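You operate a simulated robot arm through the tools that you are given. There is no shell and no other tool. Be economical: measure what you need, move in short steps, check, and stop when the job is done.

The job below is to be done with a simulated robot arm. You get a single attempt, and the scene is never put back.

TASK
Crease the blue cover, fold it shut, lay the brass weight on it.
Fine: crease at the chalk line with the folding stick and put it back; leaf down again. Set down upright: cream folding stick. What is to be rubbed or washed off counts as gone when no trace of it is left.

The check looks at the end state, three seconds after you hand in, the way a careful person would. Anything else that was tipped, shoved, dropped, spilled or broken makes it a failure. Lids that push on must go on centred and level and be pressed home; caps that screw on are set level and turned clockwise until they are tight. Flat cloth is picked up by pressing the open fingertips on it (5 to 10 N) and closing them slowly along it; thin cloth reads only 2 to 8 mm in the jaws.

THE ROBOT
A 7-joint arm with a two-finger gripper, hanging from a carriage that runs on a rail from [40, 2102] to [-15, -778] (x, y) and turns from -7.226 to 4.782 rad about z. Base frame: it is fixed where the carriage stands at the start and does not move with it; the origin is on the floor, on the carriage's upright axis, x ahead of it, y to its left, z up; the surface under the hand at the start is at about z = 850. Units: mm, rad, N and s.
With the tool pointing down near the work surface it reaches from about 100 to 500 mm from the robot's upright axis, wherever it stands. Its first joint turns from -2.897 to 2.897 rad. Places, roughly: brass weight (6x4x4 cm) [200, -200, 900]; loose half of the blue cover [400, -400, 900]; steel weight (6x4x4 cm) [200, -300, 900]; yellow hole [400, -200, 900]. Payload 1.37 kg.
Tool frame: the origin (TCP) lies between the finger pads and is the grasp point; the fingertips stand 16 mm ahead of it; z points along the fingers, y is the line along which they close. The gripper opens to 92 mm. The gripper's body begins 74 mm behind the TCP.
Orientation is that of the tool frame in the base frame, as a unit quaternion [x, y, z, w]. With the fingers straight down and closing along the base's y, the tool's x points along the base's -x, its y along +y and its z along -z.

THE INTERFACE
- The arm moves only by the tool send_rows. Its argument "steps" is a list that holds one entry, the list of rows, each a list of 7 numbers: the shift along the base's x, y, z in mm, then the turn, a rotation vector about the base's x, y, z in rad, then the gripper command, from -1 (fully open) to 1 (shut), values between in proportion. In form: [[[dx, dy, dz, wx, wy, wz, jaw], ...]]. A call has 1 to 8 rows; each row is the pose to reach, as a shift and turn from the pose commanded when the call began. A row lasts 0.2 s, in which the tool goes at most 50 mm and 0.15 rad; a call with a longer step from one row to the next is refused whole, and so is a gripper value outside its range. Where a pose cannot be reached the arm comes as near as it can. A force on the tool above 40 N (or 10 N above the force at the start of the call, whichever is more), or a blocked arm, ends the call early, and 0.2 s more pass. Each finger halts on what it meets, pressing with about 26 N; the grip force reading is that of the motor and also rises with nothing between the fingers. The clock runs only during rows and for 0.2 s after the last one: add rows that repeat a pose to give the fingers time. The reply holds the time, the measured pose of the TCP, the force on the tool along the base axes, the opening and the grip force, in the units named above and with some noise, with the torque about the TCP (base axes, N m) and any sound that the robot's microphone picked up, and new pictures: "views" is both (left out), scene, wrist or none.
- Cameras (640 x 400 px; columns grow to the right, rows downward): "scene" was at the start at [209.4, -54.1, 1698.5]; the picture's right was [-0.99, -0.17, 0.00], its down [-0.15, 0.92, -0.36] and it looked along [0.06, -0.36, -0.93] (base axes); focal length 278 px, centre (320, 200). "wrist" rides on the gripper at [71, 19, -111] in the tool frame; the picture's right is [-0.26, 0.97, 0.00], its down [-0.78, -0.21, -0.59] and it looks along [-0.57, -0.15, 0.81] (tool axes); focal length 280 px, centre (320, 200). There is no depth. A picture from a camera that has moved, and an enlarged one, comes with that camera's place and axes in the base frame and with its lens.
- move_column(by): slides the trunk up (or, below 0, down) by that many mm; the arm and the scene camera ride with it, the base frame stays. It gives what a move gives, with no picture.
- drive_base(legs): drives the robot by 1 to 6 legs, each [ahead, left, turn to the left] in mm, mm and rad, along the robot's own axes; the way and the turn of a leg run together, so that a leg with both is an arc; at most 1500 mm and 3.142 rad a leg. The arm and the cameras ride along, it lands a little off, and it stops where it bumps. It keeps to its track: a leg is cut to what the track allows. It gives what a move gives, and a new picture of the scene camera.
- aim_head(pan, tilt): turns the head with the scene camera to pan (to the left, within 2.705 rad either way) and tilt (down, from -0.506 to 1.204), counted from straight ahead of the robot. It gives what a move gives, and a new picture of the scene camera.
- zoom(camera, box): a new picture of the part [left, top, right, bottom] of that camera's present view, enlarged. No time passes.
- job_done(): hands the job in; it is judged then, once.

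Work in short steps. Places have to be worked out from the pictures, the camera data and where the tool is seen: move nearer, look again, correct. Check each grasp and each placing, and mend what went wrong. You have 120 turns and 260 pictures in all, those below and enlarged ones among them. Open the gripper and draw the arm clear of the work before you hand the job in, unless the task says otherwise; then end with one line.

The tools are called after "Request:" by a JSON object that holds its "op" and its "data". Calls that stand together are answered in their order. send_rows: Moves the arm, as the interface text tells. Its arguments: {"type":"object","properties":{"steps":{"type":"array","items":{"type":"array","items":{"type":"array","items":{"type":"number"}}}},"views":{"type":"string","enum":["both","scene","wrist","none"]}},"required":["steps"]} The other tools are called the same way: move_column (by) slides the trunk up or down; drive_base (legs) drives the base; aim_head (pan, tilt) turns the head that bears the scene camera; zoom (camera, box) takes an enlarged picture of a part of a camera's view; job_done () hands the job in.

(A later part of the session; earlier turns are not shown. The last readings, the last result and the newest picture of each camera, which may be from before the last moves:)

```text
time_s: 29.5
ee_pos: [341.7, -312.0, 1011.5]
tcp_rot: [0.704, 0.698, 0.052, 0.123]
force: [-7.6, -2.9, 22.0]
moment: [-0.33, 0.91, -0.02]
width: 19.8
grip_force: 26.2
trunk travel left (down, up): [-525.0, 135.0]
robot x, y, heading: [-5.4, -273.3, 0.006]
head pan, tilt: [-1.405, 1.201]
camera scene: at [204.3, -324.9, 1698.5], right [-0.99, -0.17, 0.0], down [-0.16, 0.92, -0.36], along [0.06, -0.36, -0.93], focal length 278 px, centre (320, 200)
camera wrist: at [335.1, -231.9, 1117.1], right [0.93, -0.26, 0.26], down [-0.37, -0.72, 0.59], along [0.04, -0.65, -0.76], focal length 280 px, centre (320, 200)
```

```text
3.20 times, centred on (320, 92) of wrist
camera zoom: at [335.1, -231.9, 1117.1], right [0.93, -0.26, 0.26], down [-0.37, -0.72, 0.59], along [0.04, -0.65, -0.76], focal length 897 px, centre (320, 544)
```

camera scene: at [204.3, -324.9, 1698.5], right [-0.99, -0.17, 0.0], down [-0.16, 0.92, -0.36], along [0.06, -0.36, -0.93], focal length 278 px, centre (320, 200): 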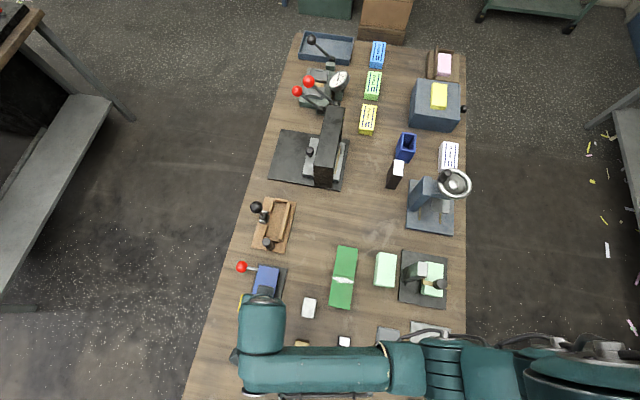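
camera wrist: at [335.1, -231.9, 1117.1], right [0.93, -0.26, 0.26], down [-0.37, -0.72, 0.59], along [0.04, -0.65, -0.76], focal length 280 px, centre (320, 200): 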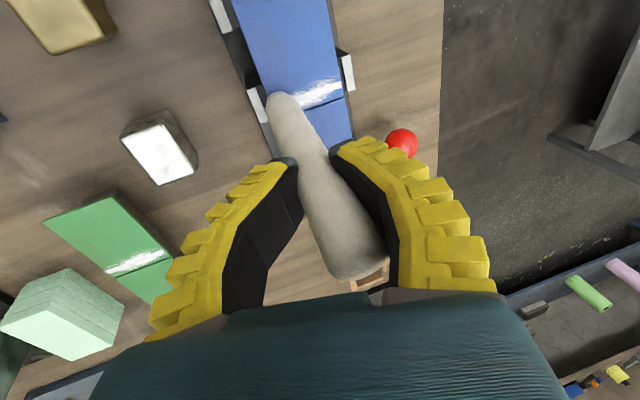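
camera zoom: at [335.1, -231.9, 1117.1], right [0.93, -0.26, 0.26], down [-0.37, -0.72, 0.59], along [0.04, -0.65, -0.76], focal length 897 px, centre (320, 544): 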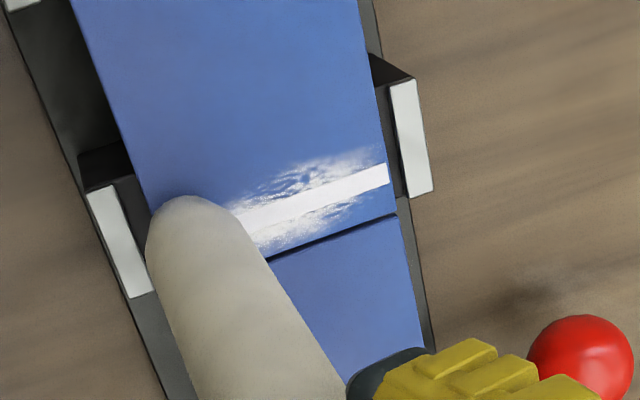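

The tip stuck and pried the jaws: too much force. I lift, level the hand again so the pads square up the stick, and will drag with a lighter press (~4–5 N).

Request:
{"op": "send_rows", "data": {"steps": [[[0, 0, 15, 0, 0, 0, 1], [0, 0, 30, 0, 0.12, 0, 1], [0, 0, 30, 0, 0.25, 0, 1], [-2, 0, 30, 0, 0.25, 0, 1], [-2, 0, 30, 0, 0.25, 0, 1]]], "views": "wrist"}}

Request:
{"op": "zoom", "data": {"camera": "wrist", "box": [220, 30, 420, 155]}}

```text
time_s: 30.7
ee_pos: [343.5, -312.5, 1042.5]
tcp_rot: [0.705, 0.707, -0.035, 0.035]
force: [0.5, 0.4, -0.8]
moment: [0.05, -0.06, 0.02]
width: 14.2
grip_force: 25.6
trunk travel left (down, up): [-525.0, 135.0]
robot x, y, heading: [-3.9, -272.0, 0.003]
head pan, tilt: [-1.405, 1.201]
camera wrist: at [360.0, -231.5, 1146.6], right [0.97, -0.26, 0.03], down [-0.21, -0.72, 0.66], along [-0.15, -0.65, -0.75], focal length 280 px, centre (320, 200)
```

wrist: 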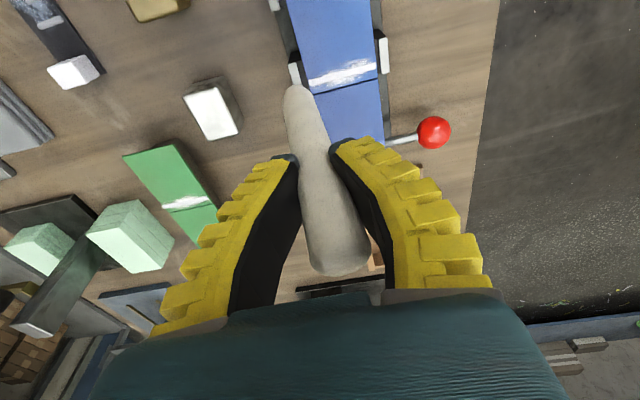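

```text
3.20 times, centred on (320, 92) of wrist
camera zoom: at [360.0, -231.5, 1146.6], right [0.97, -0.26, 0.03], down [-0.21, -0.72, 0.66], along [-0.15, -0.65, -0.75], focal length 897 px, centre (320, 544)
```

zoom: 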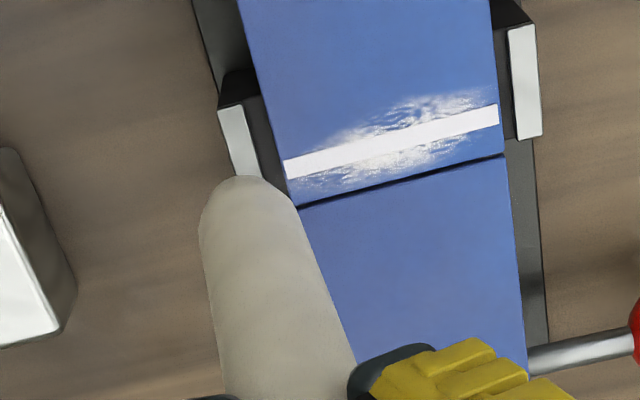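

The stick leans with its tip ~17 mm behind (−x), good for a light trailing drag in +x. I shift so the tip is at the near edge and creep down.

Request:
{"op": "send_rows", "data": {"steps": [[[12, 2, -8, 0, 0, 0, 1], [12, 2, -16, 0, 0, 0, 1], [12, 2, -19, 0, 0, 0, 1], [12, 2, -21, 0, 0, 0, 1]]], "views": "none"}}

```text
time_s: 31.7
ee_pos: [355.1, -309.6, 1021.0]
tcp_rot: [0.705, 0.707, -0.035, 0.036]
force: [-0.3, 1.0, -0.1]
moment: [0.03, 0.0, -0.03]
width: 13.4
grip_force: 25.7
trunk travel left (down, up): [-525.0, 135.0]
robot x, y, heading: [-2.0, -268.9, 0.006]
head pan, tilt: [-1.405, 1.201]
```

Request:
{"op": "send_rows", "data": {"steps": [[[0, -1, -1.5, 0, 0, 0, 1], [0, -1, -3, 0, 0, 0, 1]]], "views": "none"}}

```text
time_s: 32.3
ee_pos: [355.4, -310.8, 1018.2]
tcp_rot: [0.705, 0.707, -0.035, 0.035]
force: [0.1, -0.4, -0.9]
moment: [0.0, 0.01, 0.01]
width: 13.5
grip_force: 26.1
trunk travel left (down, up): [-525.0, 135.0]
robot x, y, heading: [-4.1, -275.0, -0.002]
head pan, tilt: [-1.405, 1.201]
```

Request:
{"op": "send_rows", "data": {"steps": [[[0, 0, -1.5, 0, 0, 0, 1], [0, 0, -3, 0, 0, 0, 1]]], "views": "wrist"}}

Request:
{"op": "zoom", "data": {"camera": "wrist", "box": [220, 30, 420, 155]}}

```text
time_s: 32.9
ee_pos: [355.6, -311.6, 1015.6]
tcp_rot: [0.706, 0.707, -0.035, 0.036]
force: [-0.6, 0.3, 1.5]
moment: [0.0, 0.1, 0.0]
width: 13.0
grip_force: 25.9
trunk travel left (down, up): [-525.0, 135.0]
robot x, y, heading: [-8.2, -269.3, 0.001]
head pan, tilt: [-1.405, 1.201]
camera wrist: at [372.5, -229.7, 1120.2], right [0.97, -0.26, 0.03], down [-0.21, -0.72, 0.66], along [-0.15, -0.65, -0.75], focal length 280 px, centre (320, 200)
```

wrist: 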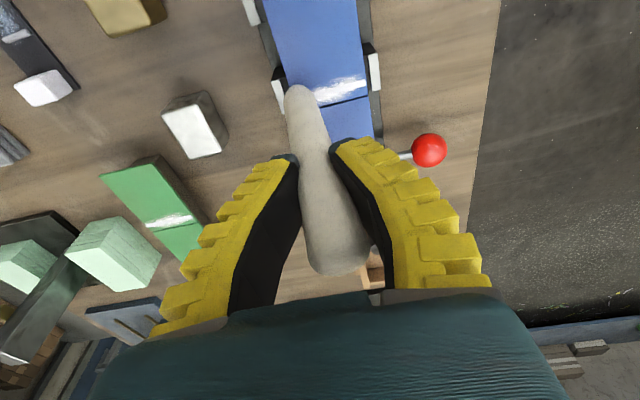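

```text
3.20 times, centred on (320, 92) of wrist
camera zoom: at [372.5, -229.7, 1120.2], right [0.97, -0.26, 0.03], down [-0.21, -0.72, 0.66], along [-0.15, -0.65, -0.75], focal length 897 px, centre (320, 544)
```

zoom: 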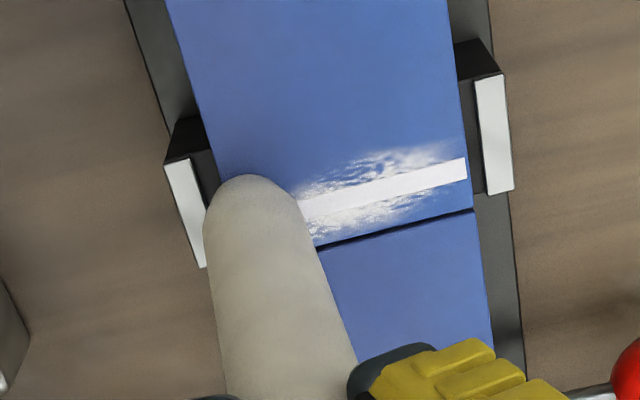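

Just touching with the tip at ≈(342,−314). I press a further ~0.7 mm, touch the near edge and drag +x.

Request:
{"op": "send_rows", "data": {"steps": [[[-5, 0, 0, 0, 0, 0, 1], [-2, 0, -0.7, 0, 0, 0, 1], [5, 0, -0.7, 0, 0, 0, 1], [12, 0, -0.9, 0, 0, 0, 1], [19, 0, -0.9, 0, 0, 0, 1], [26, 0, -0.9, 0, 0, 0, 1]]], "views": "wrist"}}

Request:
{"op": "zoom", "data": {"camera": "wrist", "box": [220, 30, 420, 155]}}

```text
time_s: 34.3
ee_pos: [382.1, -311.2, 1015.0]
tcp_rot: [0.705, 0.707, -0.035, 0.035]
force: [-2.8, -0.3, 9.5]
moment: [0.01, 0.51, 0.02]
width: 12.7
grip_force: 25.8
trunk travel left (down, up): [-525.0, 135.0]
robot x, y, heading: [-3.1, -272.2, 0.004]
head pan, tilt: [-1.405, 1.201]
camera wrist: at [399.2, -230.4, 1118.8], right [0.97, -0.26, 0.03], down [-0.21, -0.72, 0.66], along [-0.15, -0.65, -0.75], focal length 280 px, centre (320, 200)
```

wrist: 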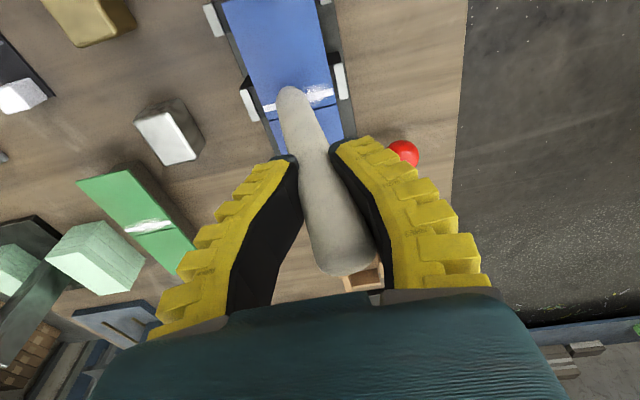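

```text
3.20 times, centred on (320, 92) of wrist
camera zoom: at [399.2, -230.4, 1118.8], right [0.97, -0.26, 0.03], down [-0.21, -0.72, 0.66], along [-0.15, -0.65, -0.75], focal length 897 px, centre (320, 544)
```

zoom: 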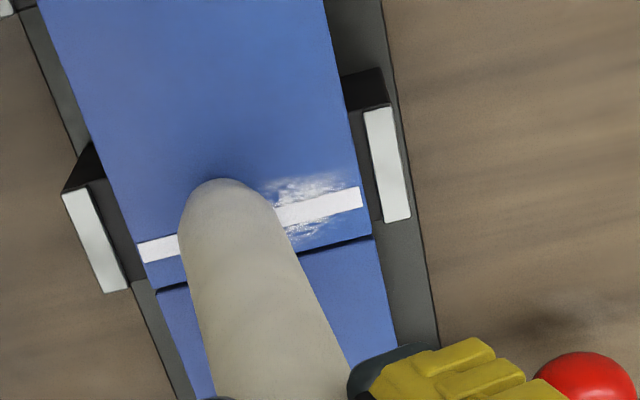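

It slides well now and the dust disappears behind it. I continue to the far end.

Request:
{"op": "send_rows", "data": {"steps": [[[6, 0, 0, 0, 0, 0, 1], [12, 0, 0, 0, 0, 0, 1], [18, 0, 0, 0, 0, 0, 1], [24, 0, 0, 0, 0, 0, 1], [29, 0, 0, 0, 0, 0, 1]]], "views": "wrist"}}

Request:
{"op": "zoom", "data": {"camera": "wrist", "box": [220, 30, 420, 155]}}

```text
time_s: 35.5
ee_pos: [410.6, -310.2, 1014.8]
tcp_rot: [0.705, 0.707, -0.035, 0.035]
force: [-1.2, -0.5, 3.9]
moment: [0.02, 0.21, 0.0]
width: 13.3
grip_force: 26.1
trunk travel left (down, up): [-525.0, 135.0]
robot x, y, heading: [-6.5, -269.0, 0.001]
head pan, tilt: [-1.405, 1.201]
camera wrist: at [427.1, -229.7, 1119.2], right [0.97, -0.26, 0.03], down [-0.21, -0.72, 0.66], along [-0.15, -0.65, -0.75], focal length 280 px, centre (320, 200)
```

wrist: 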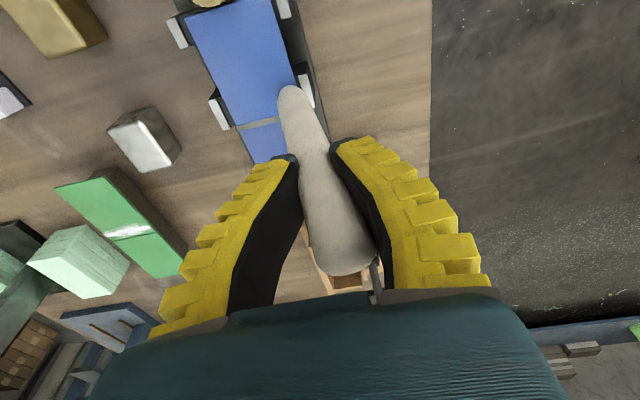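

```text
3.20 times, centred on (320, 92) of wrist
camera zoom: at [427.1, -229.7, 1119.2], right [0.97, -0.26, 0.03], down [-0.21, -0.72, 0.66], along [-0.15, -0.65, -0.75], focal length 897 px, centre (320, 544)
```

zoom: 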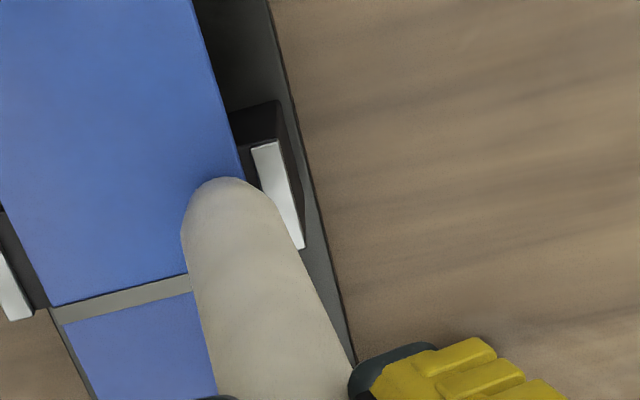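

The chalk is gone and a light crease band shows: the crease is made. I lift, right the stick (−0.135 rad about y) and carry it back toward its cup.

Request:
{"op": "send_rows", "data": {"steps": [[[0, 0, 40, 0, 0, 0, 1], [-5, 5, 80, 0, -0.07, 0, 1], [-35, 35, 85, 0, -0.135, 0, 1], [-65, 70, 85, 0, -0.135, 0, 1], [-95, 105, 85, 0, -0.135, 0, 1], [-125, 140, 85, 0, -0.135, 0, 1], [-150, 170, 85, 0, -0.135, 0, 1], [-163, 188, 85, 0, -0.135, 0, 1]]], "views": "none"}}

Request:
{"op": "send_rows", "data": {"steps": [[[0, 0, 0, 0, 0, 0, 1], [0, 0, 0, 0, 0, 0, 1]]]}}

Request:
{"op": "zoom", "data": {"camera": "wrist", "box": [220, 30, 420, 155]}}

Request:
{"op": "zoom", "data": {"camera": "scene", "box": [220, 250, 360, 400]}}

```text
time_s: 37.3
ee_pos: [246.3, -122.1, 1098.4]
tcp_rot: [0.706, 0.703, 0.013, 0.083]
force: [0.5, 0.0, -0.4]
moment: [0.03, 0.03, 0.01]
width: 12.3
grip_force: 25.9
trunk travel left (down, up): [-525.0, 135.0]
robot x, y, heading: [-3.3, -270.6, 0.004]
head pan, tilt: [-1.405, 1.201]
```

```text
time_s: 37.9
ee_pos: [245.6, -122.4, 1098.3]
tcp_rot: [0.706, 0.703, 0.012, 0.082]
force: [-0.1, 0.2, -0.4]
moment: [0.01, 0.02, 0.03]
width: 11.9
grip_force: 25.9
trunk travel left (down, up): [-525.0, 135.0]
robot x, y, heading: [-5.4, -273.1, 0.004]
head pan, tilt: [-1.405, 1.201]
camera scene: at [204.4, -324.6, 1698.5], right [-0.99, -0.17, 0.0], down [-0.16, 0.92, -0.36], along [0.06, -0.36, -0.93], focal length 278 px, centre (320, 200)
camera wrist: at [249.8, -41.4, 1204.3], right [0.95, -0.26, 0.16], down [-0.3, -0.72, 0.63], along [-0.05, -0.65, -0.76], focal length 280 px, centre (320, 200)
```

scene: 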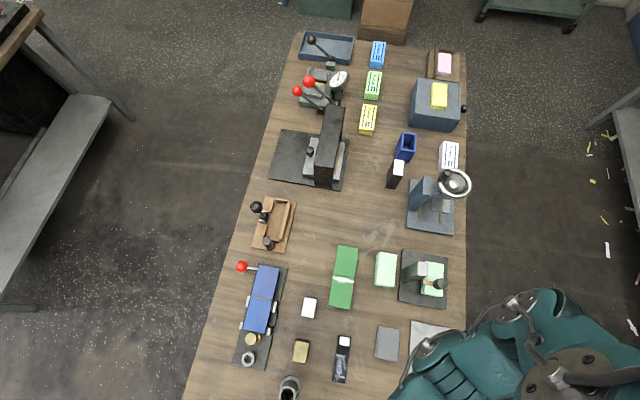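
wrist: 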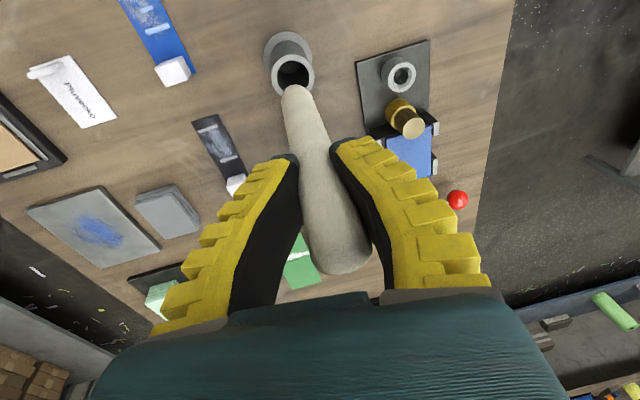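

```text
3.20 times, centred on (320, 92) of wrist
camera zoom: at [249.8, -41.4, 1204.3], right [0.95, -0.26, 0.16], down [-0.3, -0.72, 0.63], along [-0.05, -0.65, -0.76], focal length 897 px, centre (320, 544)
```

zoom: 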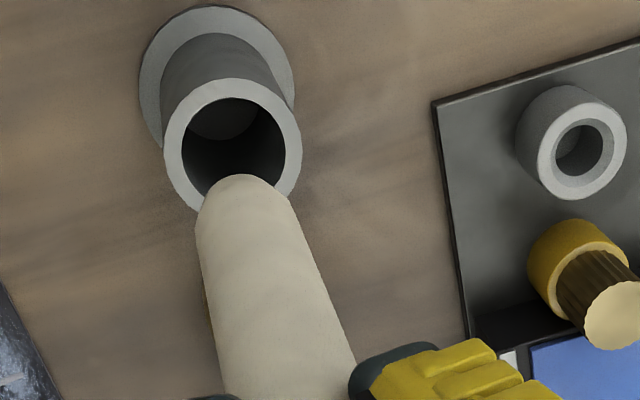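

```text
2.67 times, centred on (290, 325) of scene
camera zoom: at [204.4, -324.6, 1698.5], right [-0.99, -0.17, 0.0], down [-0.16, 0.92, -0.36], along [0.06, -0.36, -0.93], focal length 742 px, centre (400, -133)
```

zoom: 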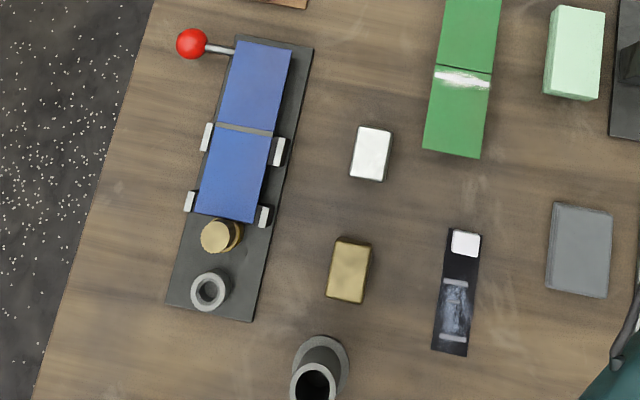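

The stick is plumb in the view, tip at ≈(248.5,−124) over the cup centre (247.3,−123). I lower it partway into the cup.

Request:
{"op": "send_rows", "data": {"steps": [[[-1, 1, -25, 0, 0, 0, 1], [-1, 1, -45, 0, 0, 0, 1], [-1, 1, -60, 0, 0, 0, 1], [-1, 1, -75, 0, 0, 0, 1], [-1, 1, -75, 0, 0, 0, 1]]], "views": "wrist"}}

Request:
{"op": "zoom", "data": {"camera": "wrist", "box": [220, 30, 420, 155]}}

```text
time_s: 39.1
ee_pos: [244.9, -121.8, 1023.6]
tcp_rot: [0.706, 0.704, 0.012, 0.082]
force: [-0.1, -0.8, -0.7]
moment: [-0.13, 0.0, 0.0]
width: 11.2
grip_force: 26.5
trunk travel left (down, up): [-525.0, 135.0]
robot x, y, heading: [-3.3, -270.5, 0.004]
head pan, tilt: [-1.405, 1.201]
camera wrist: at [249.0, -40.9, 1129.8], right [0.95, -0.26, 0.16], down [-0.3, -0.72, 0.63], along [-0.05, -0.65, -0.76], focal length 280 px, centre (320, 200)
```

wrist: 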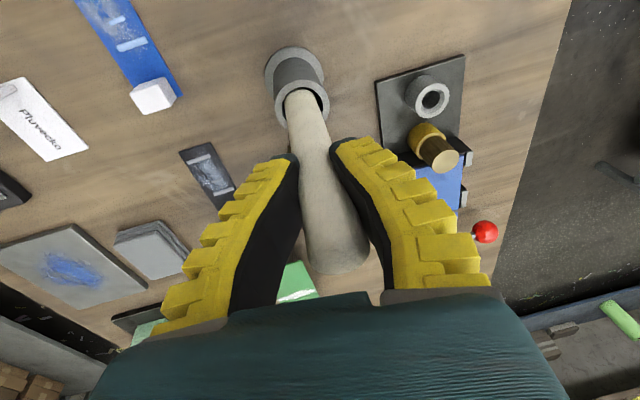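

```text
3.20 times, centred on (320, 92) of wrist
camera zoom: at [249.0, -40.9, 1129.8], right [0.95, -0.26, 0.16], down [-0.3, -0.72, 0.63], along [-0.05, -0.65, -0.76], focal length 897 px, centre (320, 544)
```

zoom: 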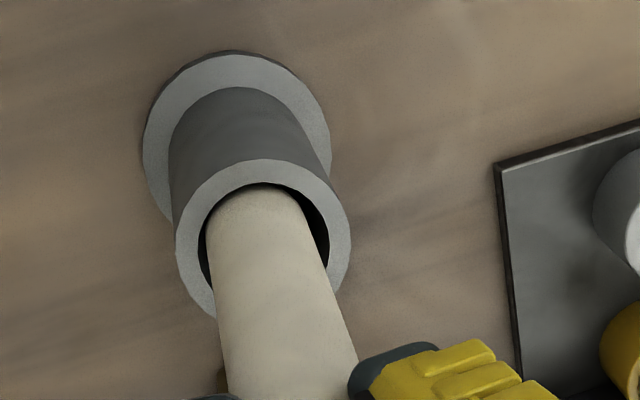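

The stick is in the cup, lightly touching the +y side. I shift 3 mm to −y and lower until it rests.

Request:
{"op": "send_rows", "data": {"steps": [[[1, -3, 0, 0, 0, 0, 1], [1, -3, -15, 0, 0, 0, 1], [1, -3, -28, 0, 0, 0, 1], [1, -3, -38, 0, 0, 0, 1], [1, -3, -43, 0, 0, 0, 1]]], "views": "none"}}

```text
time_s: 40.3
ee_pos: [246.9, -125.0, 982.5]
tcp_rot: [0.705, 0.704, 0.012, 0.083]
force: [0.4, 0.5, -0.1]
moment: [0.0, 0.01, -0.02]
width: 10.6
grip_force: 25.5
trunk travel left (down, up): [-525.0, 135.0]
robot x, y, heading: [-5.3, -273.5, 0.0]
head pan, tilt: [-1.405, 1.201]
```

Request:
{"op": "send_rows", "data": {"steps": [[[0, 0, -2, 0, 0, 0, 1], [0, 0, -4, 0, 0, 0, 1], [0, 0, -6, 0, 0, 0, 1]]], "views": "none"}}

```text
time_s: 41.1
ee_pos: [247.8, -123.7, 975.2]
tcp_rot: [0.706, 0.703, 0.013, 0.083]
force: [-1.6, -0.1, 7.7]
moment: [-0.18, 0.16, 0.01]
width: 10.7
grip_force: 26.2
trunk travel left (down, up): [-525.0, 135.0]
robot x, y, heading: [-1.3, -268.6, 0.005]
head pan, tilt: [-1.405, 1.201]
```

It rests on the cup floor. I ease up 1 mm and open slowly.

Request:
{"op": "send_rows", "data": {"steps": [[[0, 0, 1, 0, 0, 0, 0.8], [0, 0, 1, 0, 0, 0, 0.5], [0, 0, 1, 0, 0, 0, 0], [0, 0, 1, 0, 0, 0, -0.6], [0, 0, 1, 0, 0, 0, -0.6]]]}}

Request:
{"op": "zoom", "data": {"camera": "wrist", "box": [220, 80, 420, 280]}}

```text
time_s: 42.3
ee_pos: [246.6, -123.2, 974.8]
tcp_rot: [0.706, 0.704, 0.012, 0.083]
force: [0.2, 0.1, -0.1]
moment: [0.0, 0.0, 0.01]
width: 75.5
grip_force: 1.6
trunk travel left (down, up): [-525.0, 135.0]
robot x, y, heading: [-5.2, -272.7, 0.003]
head pan, tilt: [-1.405, 1.201]
camera scene: at [204.4, -324.6, 1698.5], right [-0.99, -0.17, 0.0], down [-0.16, 0.92, -0.36], along [0.06, -0.36, -0.93], focal length 278 px, centre (320, 200)
camera wrist: at [250.6, -44.3, 1082.6], right [0.95, -0.26, 0.16], down [-0.3, -0.72, 0.63], along [-0.05, -0.65, -0.76], focal length 280 px, centre (320, 200)
```

scene: 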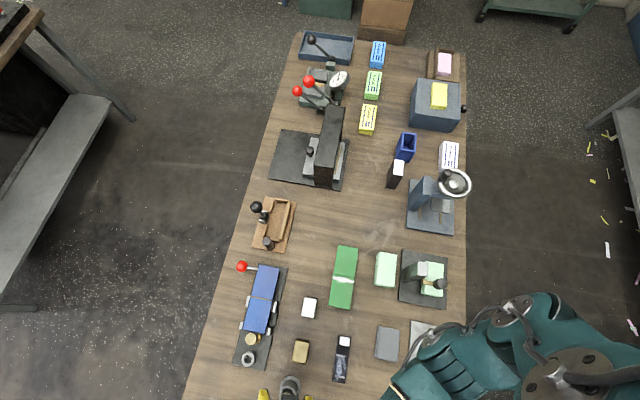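
wrist: 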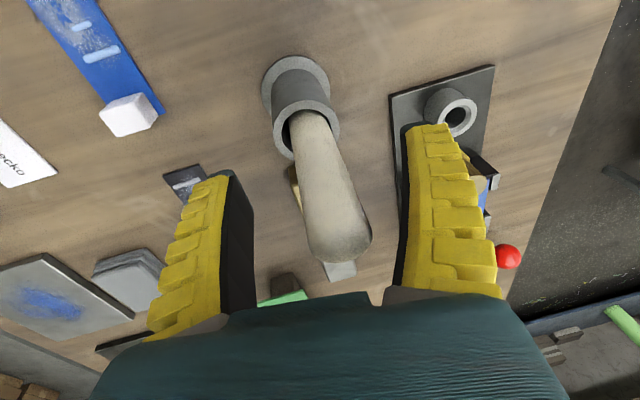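

```text
2.00 times, centred on (320, 180) of wrist
camera zoom: at [250.6, -44.3, 1082.6], right [0.95, -0.26, 0.16], down [-0.3, -0.72, 0.63], along [-0.05, -0.65, -0.76], focal length 561 px, centre (320, 240)
```

zoom: 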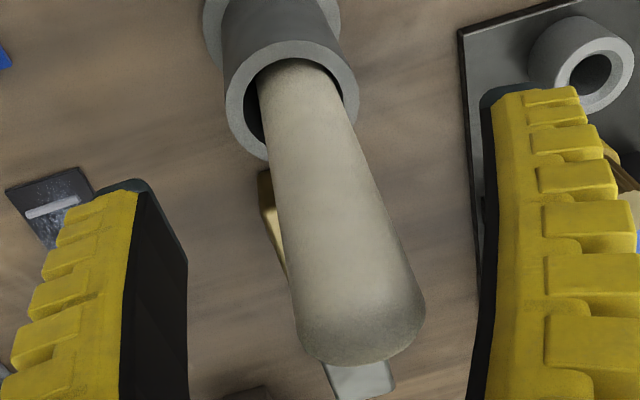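

The stick stands in its cup. I raise the hand straight up, level it, then yaw back.

Request:
{"op": "send_rows", "data": {"steps": [[[0, 0, 45, 0, 0, 0, -0.6], [0, 0, 90, 0, 0, 0, -0.6], [0, 0, 120, 0.05, 0.07, 0, -1], [0, 0, 120, 0.1, 0.135, 0, -1], [0, 0, 120, 0.1, 0.135, 0, -1]]], "views": "none"}}

Request:
{"op": "send_rows", "data": {"steps": [[[10, -20, 0, 0, 0, 0.14, -1], [30, -50, 0, 0, 0, 0.28, -1], [50, -80, 0, 0, 0, 0.42, -1], [70, -110, 0, 0, 0, 0.56, -1], [90, -140, 0, 0, 0, 0.7, -1], [110, -170, 0, 0, 0, 0.84, -1], [125, -205, 0, 0, 0, 0.98, -1], [130, -230, 0, 0, 0, 1.12, -1]]], "views": "none"}}

Request:
{"op": "send_rows", "data": {"steps": [[[0, 0, 0, 0, 0, 0.14, -1], [0, 0, 0, 0, 0, 0.28, -1], [0, 0, 0, 0, 0, 0.42, -1], [0, 0, 0, 0, 0, 0.45, -1], [0, 0, 0, 0, 0, 0.45, -1]]]}}

```text
time_s: 43.5
ee_pos: [247.9, -124.5, 1097.1]
tcp_rot: [0.709, 0.705, -0.001, 0.0]
force: [0.0, 0.5, 0.2]
moment: [-0.01, 0.0, 0.0]
width: 92.0
grip_force: 0.2
trunk travel left (down, up): [-525.0, 135.0]
robot x, y, heading: [-10.6, -273.5, 0.003]
head pan, tilt: [-1.405, 1.201]
```

```text
time_s: 45.3
ee_pos: [377.2, -355.0, 1095.5]
tcp_rot: [0.224, 0.975, 0.0, -0.001]
force: [-0.3, 0.8, 0.0]
moment: [0.04, 0.03, -0.04]
width: 91.6
grip_force: 0.0
trunk travel left (down, up): [-525.0, 135.0]
robot x, y, heading: [-5.5, -268.9, 0.002]
head pan, tilt: [-1.405, 1.201]
```

```text
time_s: 46.5
ee_pos: [376.4, -355.0, 1094.4]
tcp_rot: [0.002, 1.0, 0.0, 0.001]
force: [0.3, 0.2, 0.1]
moment: [0.01, -0.01, 0.04]
width: 91.7
grip_force: 0.1
trunk travel left (down, up): [-525.0, 135.0]
robot x, y, heading: [-7.3, -269.8, -0.001]
head pan, tilt: [-1.405, 1.201]
camera scene: at [204.4, -324.6, 1698.5], right [-0.99, -0.17, 0.0], down [-0.16, 0.92, -0.36], along [0.06, -0.36, -0.93], focal length 278 px, centre (320, 200)
camera wrist: at [304.4, -336.1, 1207.6], right [0.27, 0.96, 0.0], down [0.78, -0.21, 0.59], along [0.57, -0.16, -0.81], focal length 280 px, centre (320, 200)
```

scene: 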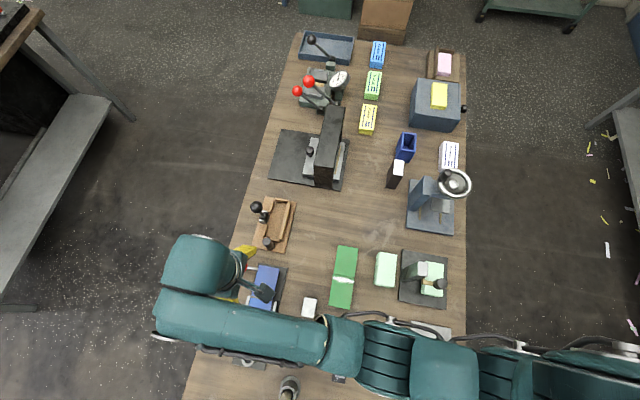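
wrist: 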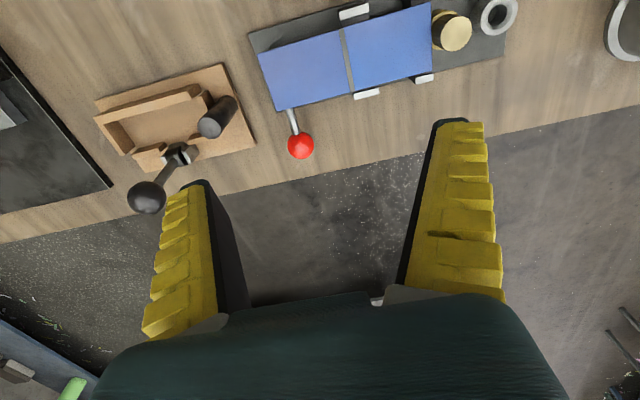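

Request:
{"op": "zoom", "data": {"camera": "wrist", "box": [240, 0, 480, 180]}}

Request:
{"op": "zoom", "data": {"camera": "scene", "box": [260, 360, 320, 400]}}

```text
2.22 times, centred on (360, 90) of wrist
camera zoom: at [304.4, -336.1, 1207.6], right [0.27, 0.96, 0.0], down [0.78, -0.21, 0.59], along [0.57, -0.16, -0.81], focal length 623 px, centre (231, 444)
```

zoom: 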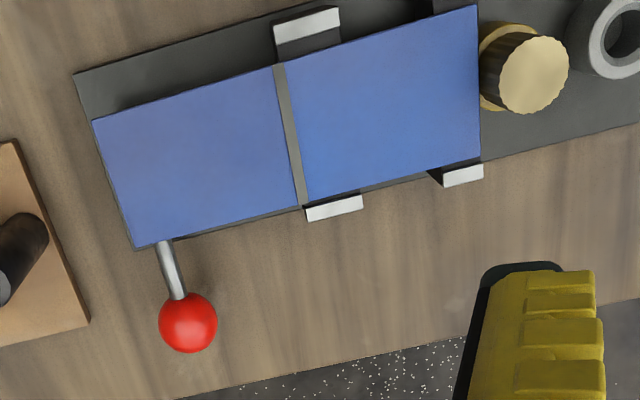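

```text
10.00 times, centred on (290, 380) of scene
camera zoom: at [204.4, -324.6, 1698.5], right [-0.99, -0.17, 0.0], down [-0.16, 0.92, -0.36], along [0.06, -0.36, -0.93], focal length 2783 px, centre (620, -1600)
```

zoom: 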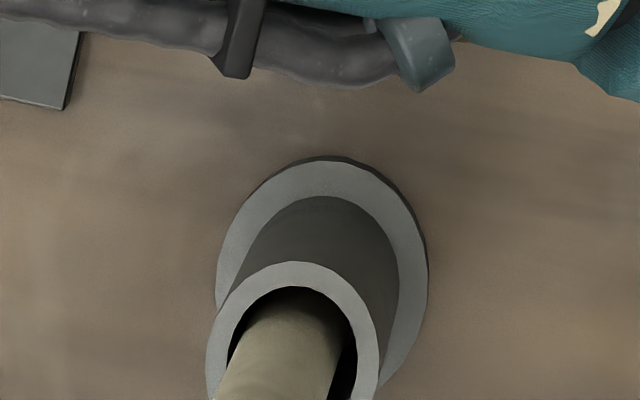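

Ball located at about (443,−399,886), Ø≈31. I move above it with jaws opened to ~60 mm and check.

Request:
{"op": "send_rows", "data": {"steps": [[[25, -15, -30, 0, 0, 0, -0.3], [50, -30, -65, 0, 0, 0, -0.3], [66, -44, -105, 0, 0, 0, -0.3], [66, -44, -145, 0, 0, 0, -0.3], [66, -44, -150, 0, 0, 0, -0.3], [66, -44, -150, 0, 0, 0, -0.3]]]}}

```text
time_s: 47.9
ee_pos: [442.9, -397.4, 945.7]
tcp_rot: [0.002, 1.0, 0.0, 0.0]
force: [1.0, 0.0, 0.1]
moment: [-0.02, -0.03, 0.0]
width: 62.4
grip_force: 1.9
trunk travel left (down, up): [-525.0, 135.0]
robot x, y, heading: [-3.8, -273.0, 0.004]
head pan, tilt: [-1.405, 1.201]
camera scene: at [204.4, -324.6, 1698.5], right [-0.99, -0.17, 0.0], down [-0.16, 0.92, -0.36], along [0.06, -0.36, -0.93], focal length 278 px, centre (320, 200)
camera wrist: at [371.8, -379.7, 1058.1], right [0.27, 0.96, 0.0], down [0.78, -0.21, 0.59], along [0.57, -0.16, -0.81], focal length 280 px, centre (320, 200)
```

scene: 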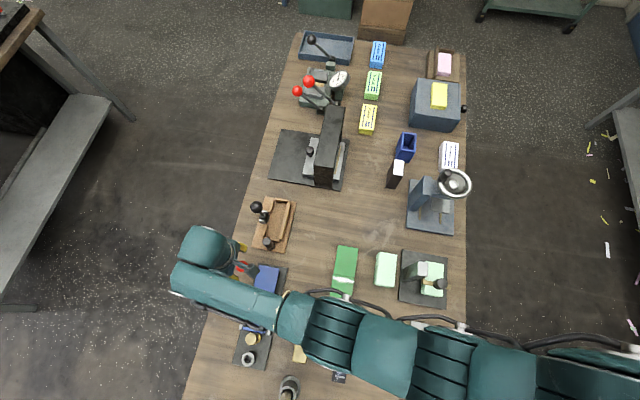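
wrist: 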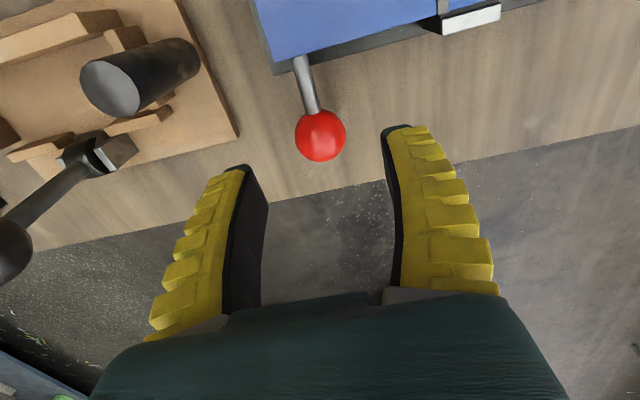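

The ball is right below (442,−399.5). I descend and close on it.

Request:
{"op": "send_rows", "data": {"steps": [[[0, -2, -20, 0, 0, 0, -0.3], [0, -2, -40, 0, 0, 0, -0.3], [0, -2, -58, 0, 0, 0, -0.3], [0, -2, -58, 0, 0, 0, 0.2], [0, -2, -58, 0, 0, 0, 0.6], [0, -2, -58, 0, 0, 0, 0.6]]], "views": "wrist"}}

```text
time_s: 49.3
ee_pos: [444.1, -398.7, 887.6]
tcp_rot: [0.001, 1.0, 0.002, -0.001]
force: [0.2, 6.6, -1.2]
moment: [-0.03, -0.32, 0.05]
width: 27.1
grip_force: 27.7
trunk travel left (down, up): [-525.0, 135.0]
robot x, y, heading: [-8.5, -272.8, 0.004]
head pan, tilt: [-1.405, 1.201]
camera wrist: at [371.3, -380.1, 999.6], right [0.27, 0.96, 0.0], down [0.78, -0.22, 0.59], along [0.57, -0.16, -0.81], focal length 280 px, centre (320, 200)
```

wrist: 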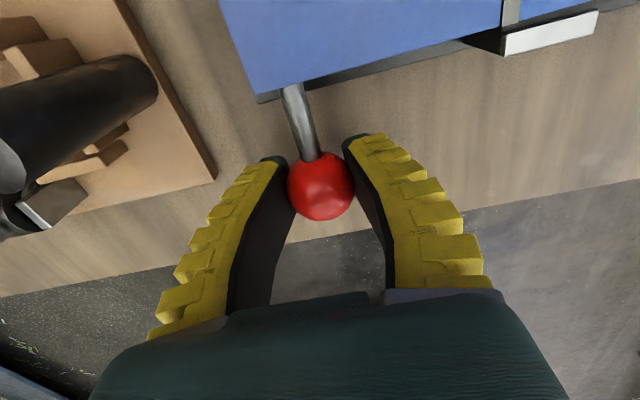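

The ball is held. I test the leaf with the first 30° of the arc about the hinge (y≈−325).

Request:
{"op": "send_rows", "data": {"steps": [[[0, 0.6, 9, 0, 0, 0, 0.7], [0, 2.5, 19, 0, 0, 0, 0.7], [0, 5.6, 28, 0, 0, 0, 0.7], [0, 10, 37, 0, 0, 0, 0.7], [0, 10, 37, 0, 0, 0, 0.7]]]}}

```text
time_s: 50.5
ee_pos: [445.0, -387.2, 925.0]
tcp_rot: [0.002, 1.0, 0.002, 0.0]
force: [6.7, 10.6, -9.4]
moment: [-0.12, 0.0, 0.03]
width: 24.4
grip_force: 27.8
trunk travel left (down, up): [-525.0, 135.0]
robot x, y, heading: [-2.4, -267.0, 0.007]
head pan, tilt: [-1.405, 1.201]
camera scene: at [204.7, -323.5, 1698.5], right [-0.99, -0.17, 0.0], down [-0.16, 0.92, -0.36], along [0.06, -0.36, -0.93], focal length 278 px, centre (320, 200)
camera wrist: at [372.2, -368.9, 1037.3], right [0.27, 0.96, 0.0], down [0.78, -0.22, 0.59], along [0.57, -0.15, -0.81], focal length 280 px, centre (320, 200)
```

scene: 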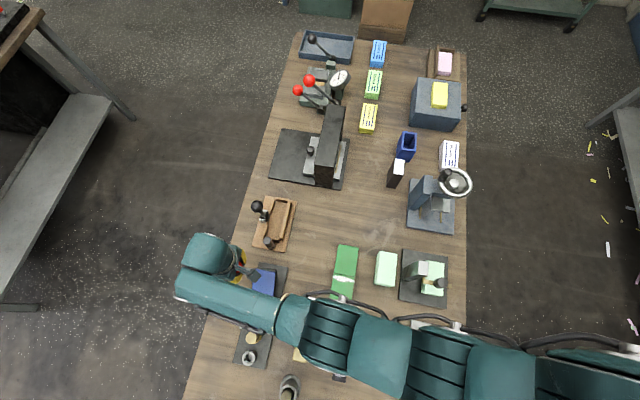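
wrist: 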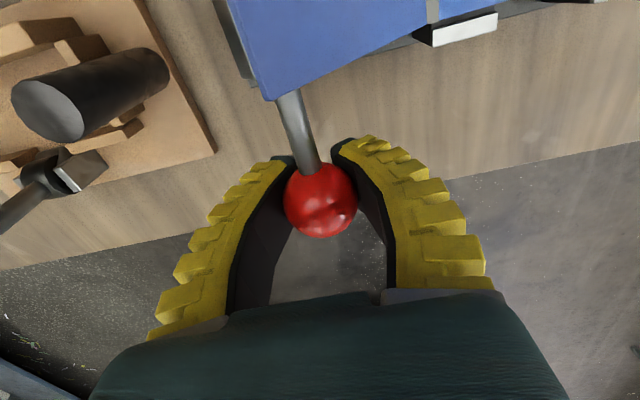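

The leaf swings freely. I continue the arc to vertical.

Request:
{"op": "send_rows", "data": {"steps": [[[0, 9.4, 6, 0, 0, 0, 0.7], [0, 16, 12, 0, 0, 0, 0.7], [0, 24, 18, 0, 0, 0, 0.7], [0, 32, 22.5, 0, 0, 0, 0.7], [0, 41, 26, 0, 0, 0, 0.7], [0, 51, 28.5, 0, 0, 0, 0.7], [0, 60, 29.5, 0, 0, 0, 0.7]]]}}

```text
time_s: 51.6
ee_pos: [442.8, -348.9, 943.3]
tcp_rot: [-0.001, 1.0, 0.003, 0.0]
force: [18.6, 8.2, -27.7]
moment: [-0.21, 0.49, -0.01]
width: 14.5
grip_force: 27.3
trunk travel left (down, up): [-525.0, 135.0]
robot x, y, heading: [-5.2, -271.6, 0.003]
head pan, tilt: [-1.405, 1.201]
stopped in row 5: the force on the tool passed its limit at 43 N (the readings are from after the stop); the commanded pose is now the measured one
camera scene: at [205.2, -323.6, 1698.5], right [-0.99, -0.17, 0.0], down [-0.16, 0.92, -0.36], along [0.06, -0.36, -0.93], focal length 278 px, centre (320, 200)
camera wrist: at [370.5, -332.3, 1056.2], right [0.26, 0.96, 0.01], down [0.78, -0.22, 0.59], along [0.57, -0.15, -0.81], focal length 280 px, centre (320, 200)
```

scene: 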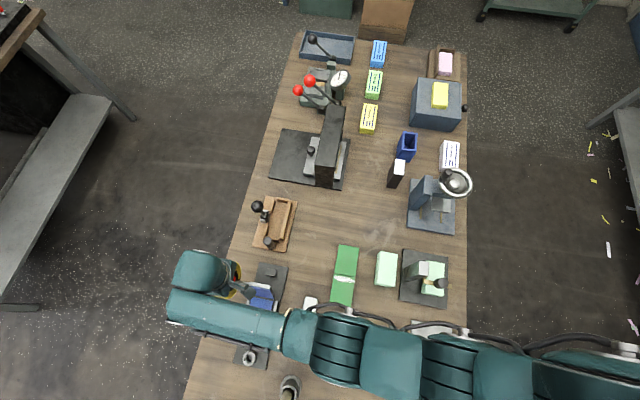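
wrist: 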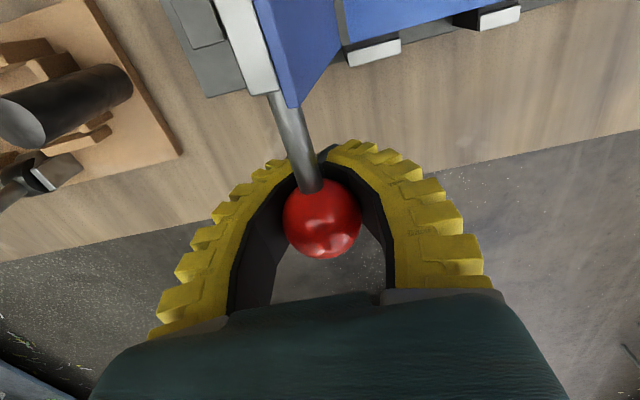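

The leaf is at ~60°; the ball rides about 15 mm higher than my TCP (hinge radius is larger), wedging the jaws. I loosen a bit, raise to re-centre, and close again.

Request:
{"op": "send_rows", "data": {"steps": [[[0, 0, 0, 0, 0, 0, 0.3], [0, 0, 6, 0, 0, 0, 0.25], [0, 0, 13, 0, 0, 0, 0.25], [0, 0, 13, 0, 0, 0, 0.25]]], "views": "wrist"}}

```text
time_s: 52.6
ee_pos: [441.4, -355.7, 958.9]
tcp_rot: [0.001, 1.0, 0.0, -0.001]
force: [0.6, -0.5, -0.1]
moment: [0.01, -0.02, 0.0]
width: 38.2
grip_force: 2.8
trunk travel left (down, up): [-525.0, 135.0]
robot x, y, heading: [-6.5, -269.6, 0.004]
head pan, tilt: [-1.405, 1.201]
camera wrist: at [369.7, -336.7, 1070.9], right [0.26, 0.96, 0.0], down [0.78, -0.21, 0.59], along [0.57, -0.15, -0.81], focal length 280 px, centre (320, 200)
```

wrist: 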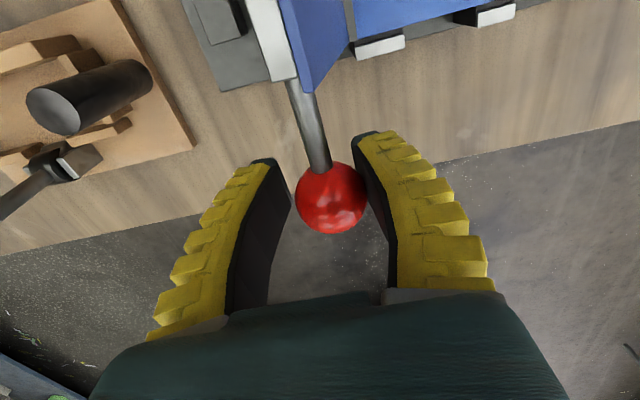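

The leaf stays where it is by friction (~63°). I keep the jaws as a loose cage and push on in +y to just past vertical.

Request:
{"op": "send_rows", "data": {"steps": [[[0, 8, 6, 0, 0, 0, 0.25], [0, 16, 10, 0, 0, 0, 0.25], [0, 24, 13, 0, 0, 0, 0.25], [0, 32, 14, 0, 0, 0, 0.25], [0, 40, 14, 0, 0, 0, 0.25], [0, 48, 14, 0, 0, 0, 0.25], [0, 48, 14, 0, 0, 0, 0.25]]]}}

Request:
{"op": "zoom", "data": {"camera": "scene", "box": [200, 230, 320, 380]}}

```text
time_s: 54.2
ee_pos: [442.3, -305.6, 972.1]
tcp_rot: [0.002, 1.0, 0.001, -0.002]
force: [0.0, -1.4, 0.2]
moment: [0.01, -0.01, -0.01]
width: 37.9
grip_force: 2.5
trunk travel left (down, up): [-525.0, 135.0]
robot x, y, heading: [-6.2, -272.6, 0.007]
head pan, tilt: [-1.405, 1.201]
camera scene: at [204.4, -324.6, 1698.5], right [-0.99, -0.17, 0.0], down [-0.16, 0.92, -0.36], along [0.06, -0.36, -0.93], focal length 278 px, centre (320, 200)
camera wrist: at [369.7, -287.5, 1085.0], right [0.26, 0.96, 0.0], down [0.78, -0.21, 0.59], along [0.57, -0.15, -0.81], focal length 280 px, centre (320, 200)
```

scene: 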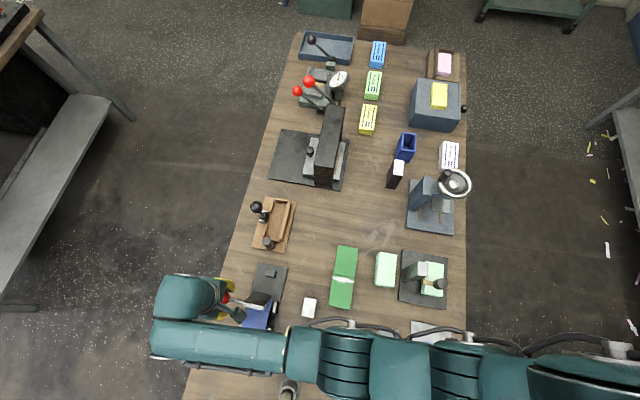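
wrist: 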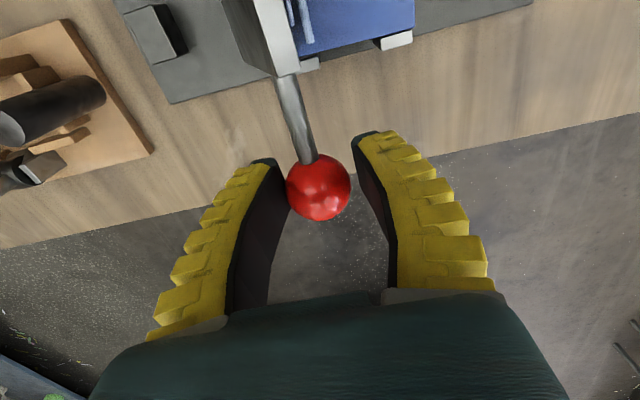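

```text
2.67 times, centred on (260, 305) of scene
camera zoom: at [204.4, -324.6, 1698.5], right [-0.99, -0.17, 0.0], down [-0.16, 0.92, -0.36], along [0.06, -0.36, -0.93], focal length 742 px, centre (480, -80)
```

zoom: 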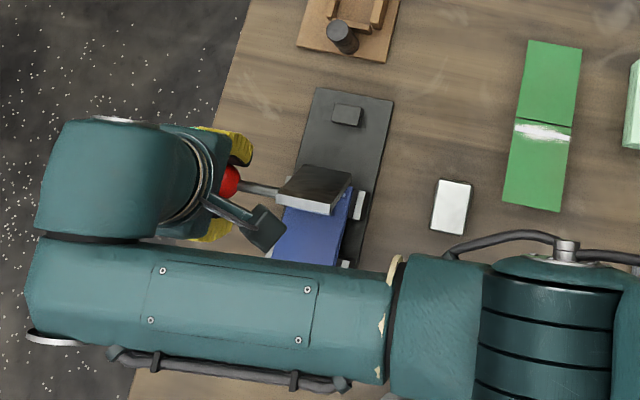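

The leaf is about vertical (ball at y≈−306, z≈972). I push further over with the cage following down.

Request:
{"op": "send_rows", "data": {"steps": [[[0, 7, 0, 0, 0, 0, 0.25], [0, 14, -1, 0, 0, 0, 0.25], [0, 21, -4, 0, 0, 0, 0.25], [0, 28, -8, 0, 0, 0, 0.25], [0, 34, -12, 0, 0, 0, 0.25], [0, 34, -12, 0, 0, 0, 0.25]]], "views": "wrist"}}

```text
time_s: 55.6
ee_pos: [444.4, -281.1, 961.4]
tcp_rot: [0.003, 1.0, -0.006, 0.001]
force: [5.4, -31.9, 11.1]
moment: [-0.45, 0.0, -0.03]
width: 61.2
grip_force: 19.6
trunk travel left (down, up): [-525.0, 135.0]
robot x, y, heading: [-5.4, -272.3, 0.003]
head pan, tilt: [-1.405, 1.201]
camera wrist: at [371.8, -260.6, 1073.6], right [0.27, 0.96, -0.01], down [0.78, -0.21, 0.59], along [0.57, -0.17, -0.8], focal length 280 px, centre (320, 200)
```

wrist: 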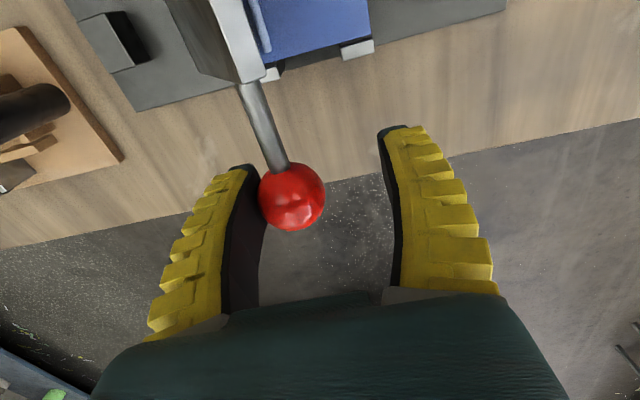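

The leaf meets a stop just past vertical (−32 N). I back off a little and look closely.

Request:
{"op": "send_rows", "data": {"steps": [[[0, -8, 3, 0, 0, 0, 0.25], [0, -16, 6, 0, 0, 0, 0.25], [0, -20, 8, 0, 0, 0, 0.25], [0, -20, 8, 0, 0, 0, 0.25]]]}}

Request:
{"op": "zoom", "data": {"camera": "wrist", "box": [120, 0, 420, 200]}}

Request:
{"op": "zoom", "data": {"camera": "scene", "box": [220, 255, 300, 345]}}

```text
time_s: 56.6
ee_pos: [441.1, -292.1, 968.2]
tcp_rot: [0.0, 1.0, 0.001, -0.003]
force: [0.1, -3.8, -2.0]
moment: [0.0, 0.01, -0.02]
width: 40.0
grip_force: 4.4
trunk travel left (down, up): [-525.0, 135.0]
robot x, y, heading: [-4.7, -273.5, 0.003]
head pan, tilt: [-1.405, 1.201]
camera scene: at [204.3, -324.7, 1698.6], right [-0.99, -0.17, 0.0], down [-0.16, 0.92, -0.36], along [0.06, -0.36, -0.93], focal length 278 px, centre (320, 200)
camera wrist: at [368.9, -274.0, 1080.0], right [0.26, 0.96, 0.0], down [0.78, -0.21, 0.58], along [0.56, -0.15, -0.81], focal length 280 px, centre (320, 200)
```

scene: 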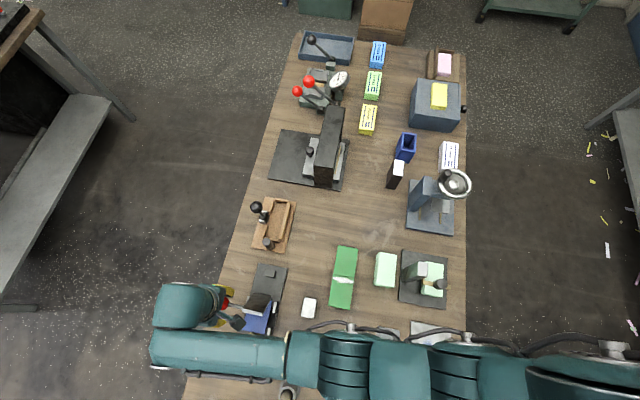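
wrist: 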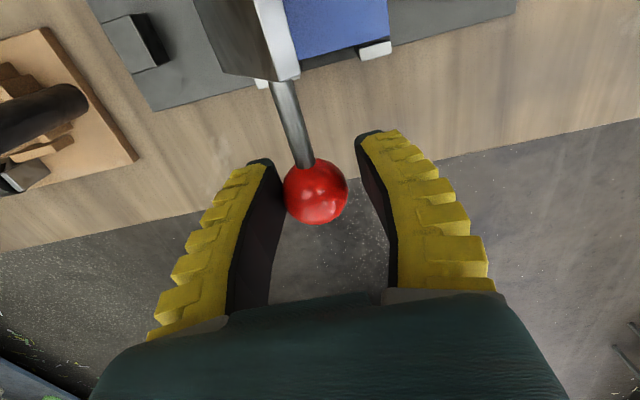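

```text
2.00 times, centred on (270, 100) of wrist
camera zoom: at [368.9, -274.0, 1080.0], right [0.26, 0.96, 0.0], down [0.78, -0.21, 0.58], along [0.56, -0.15, -0.81], focal length 561 px, centre (420, 400)
```

zoom: 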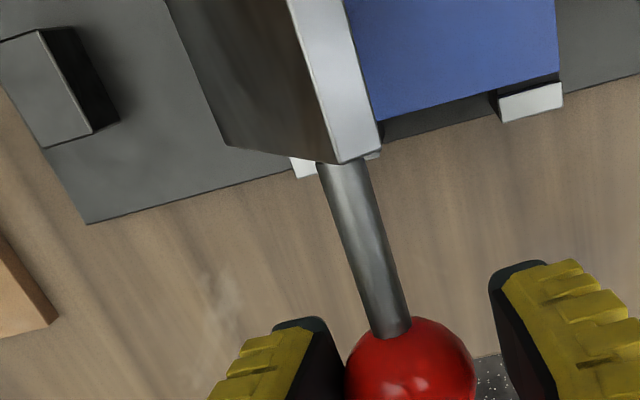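

```text
4.44 times, centred on (260, 300) of scene
camera zoom: at [204.3, -324.7, 1698.6], right [-0.99, -0.17, 0.0], down [-0.16, 0.92, -0.36], along [0.06, -0.36, -0.93], focal length 1237 px, centre (587, -244)
```

zoom: 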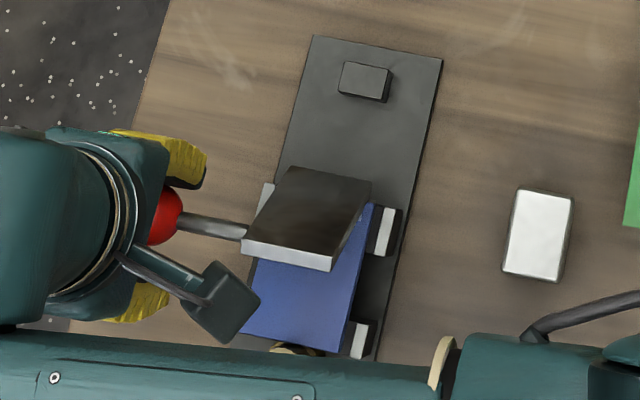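

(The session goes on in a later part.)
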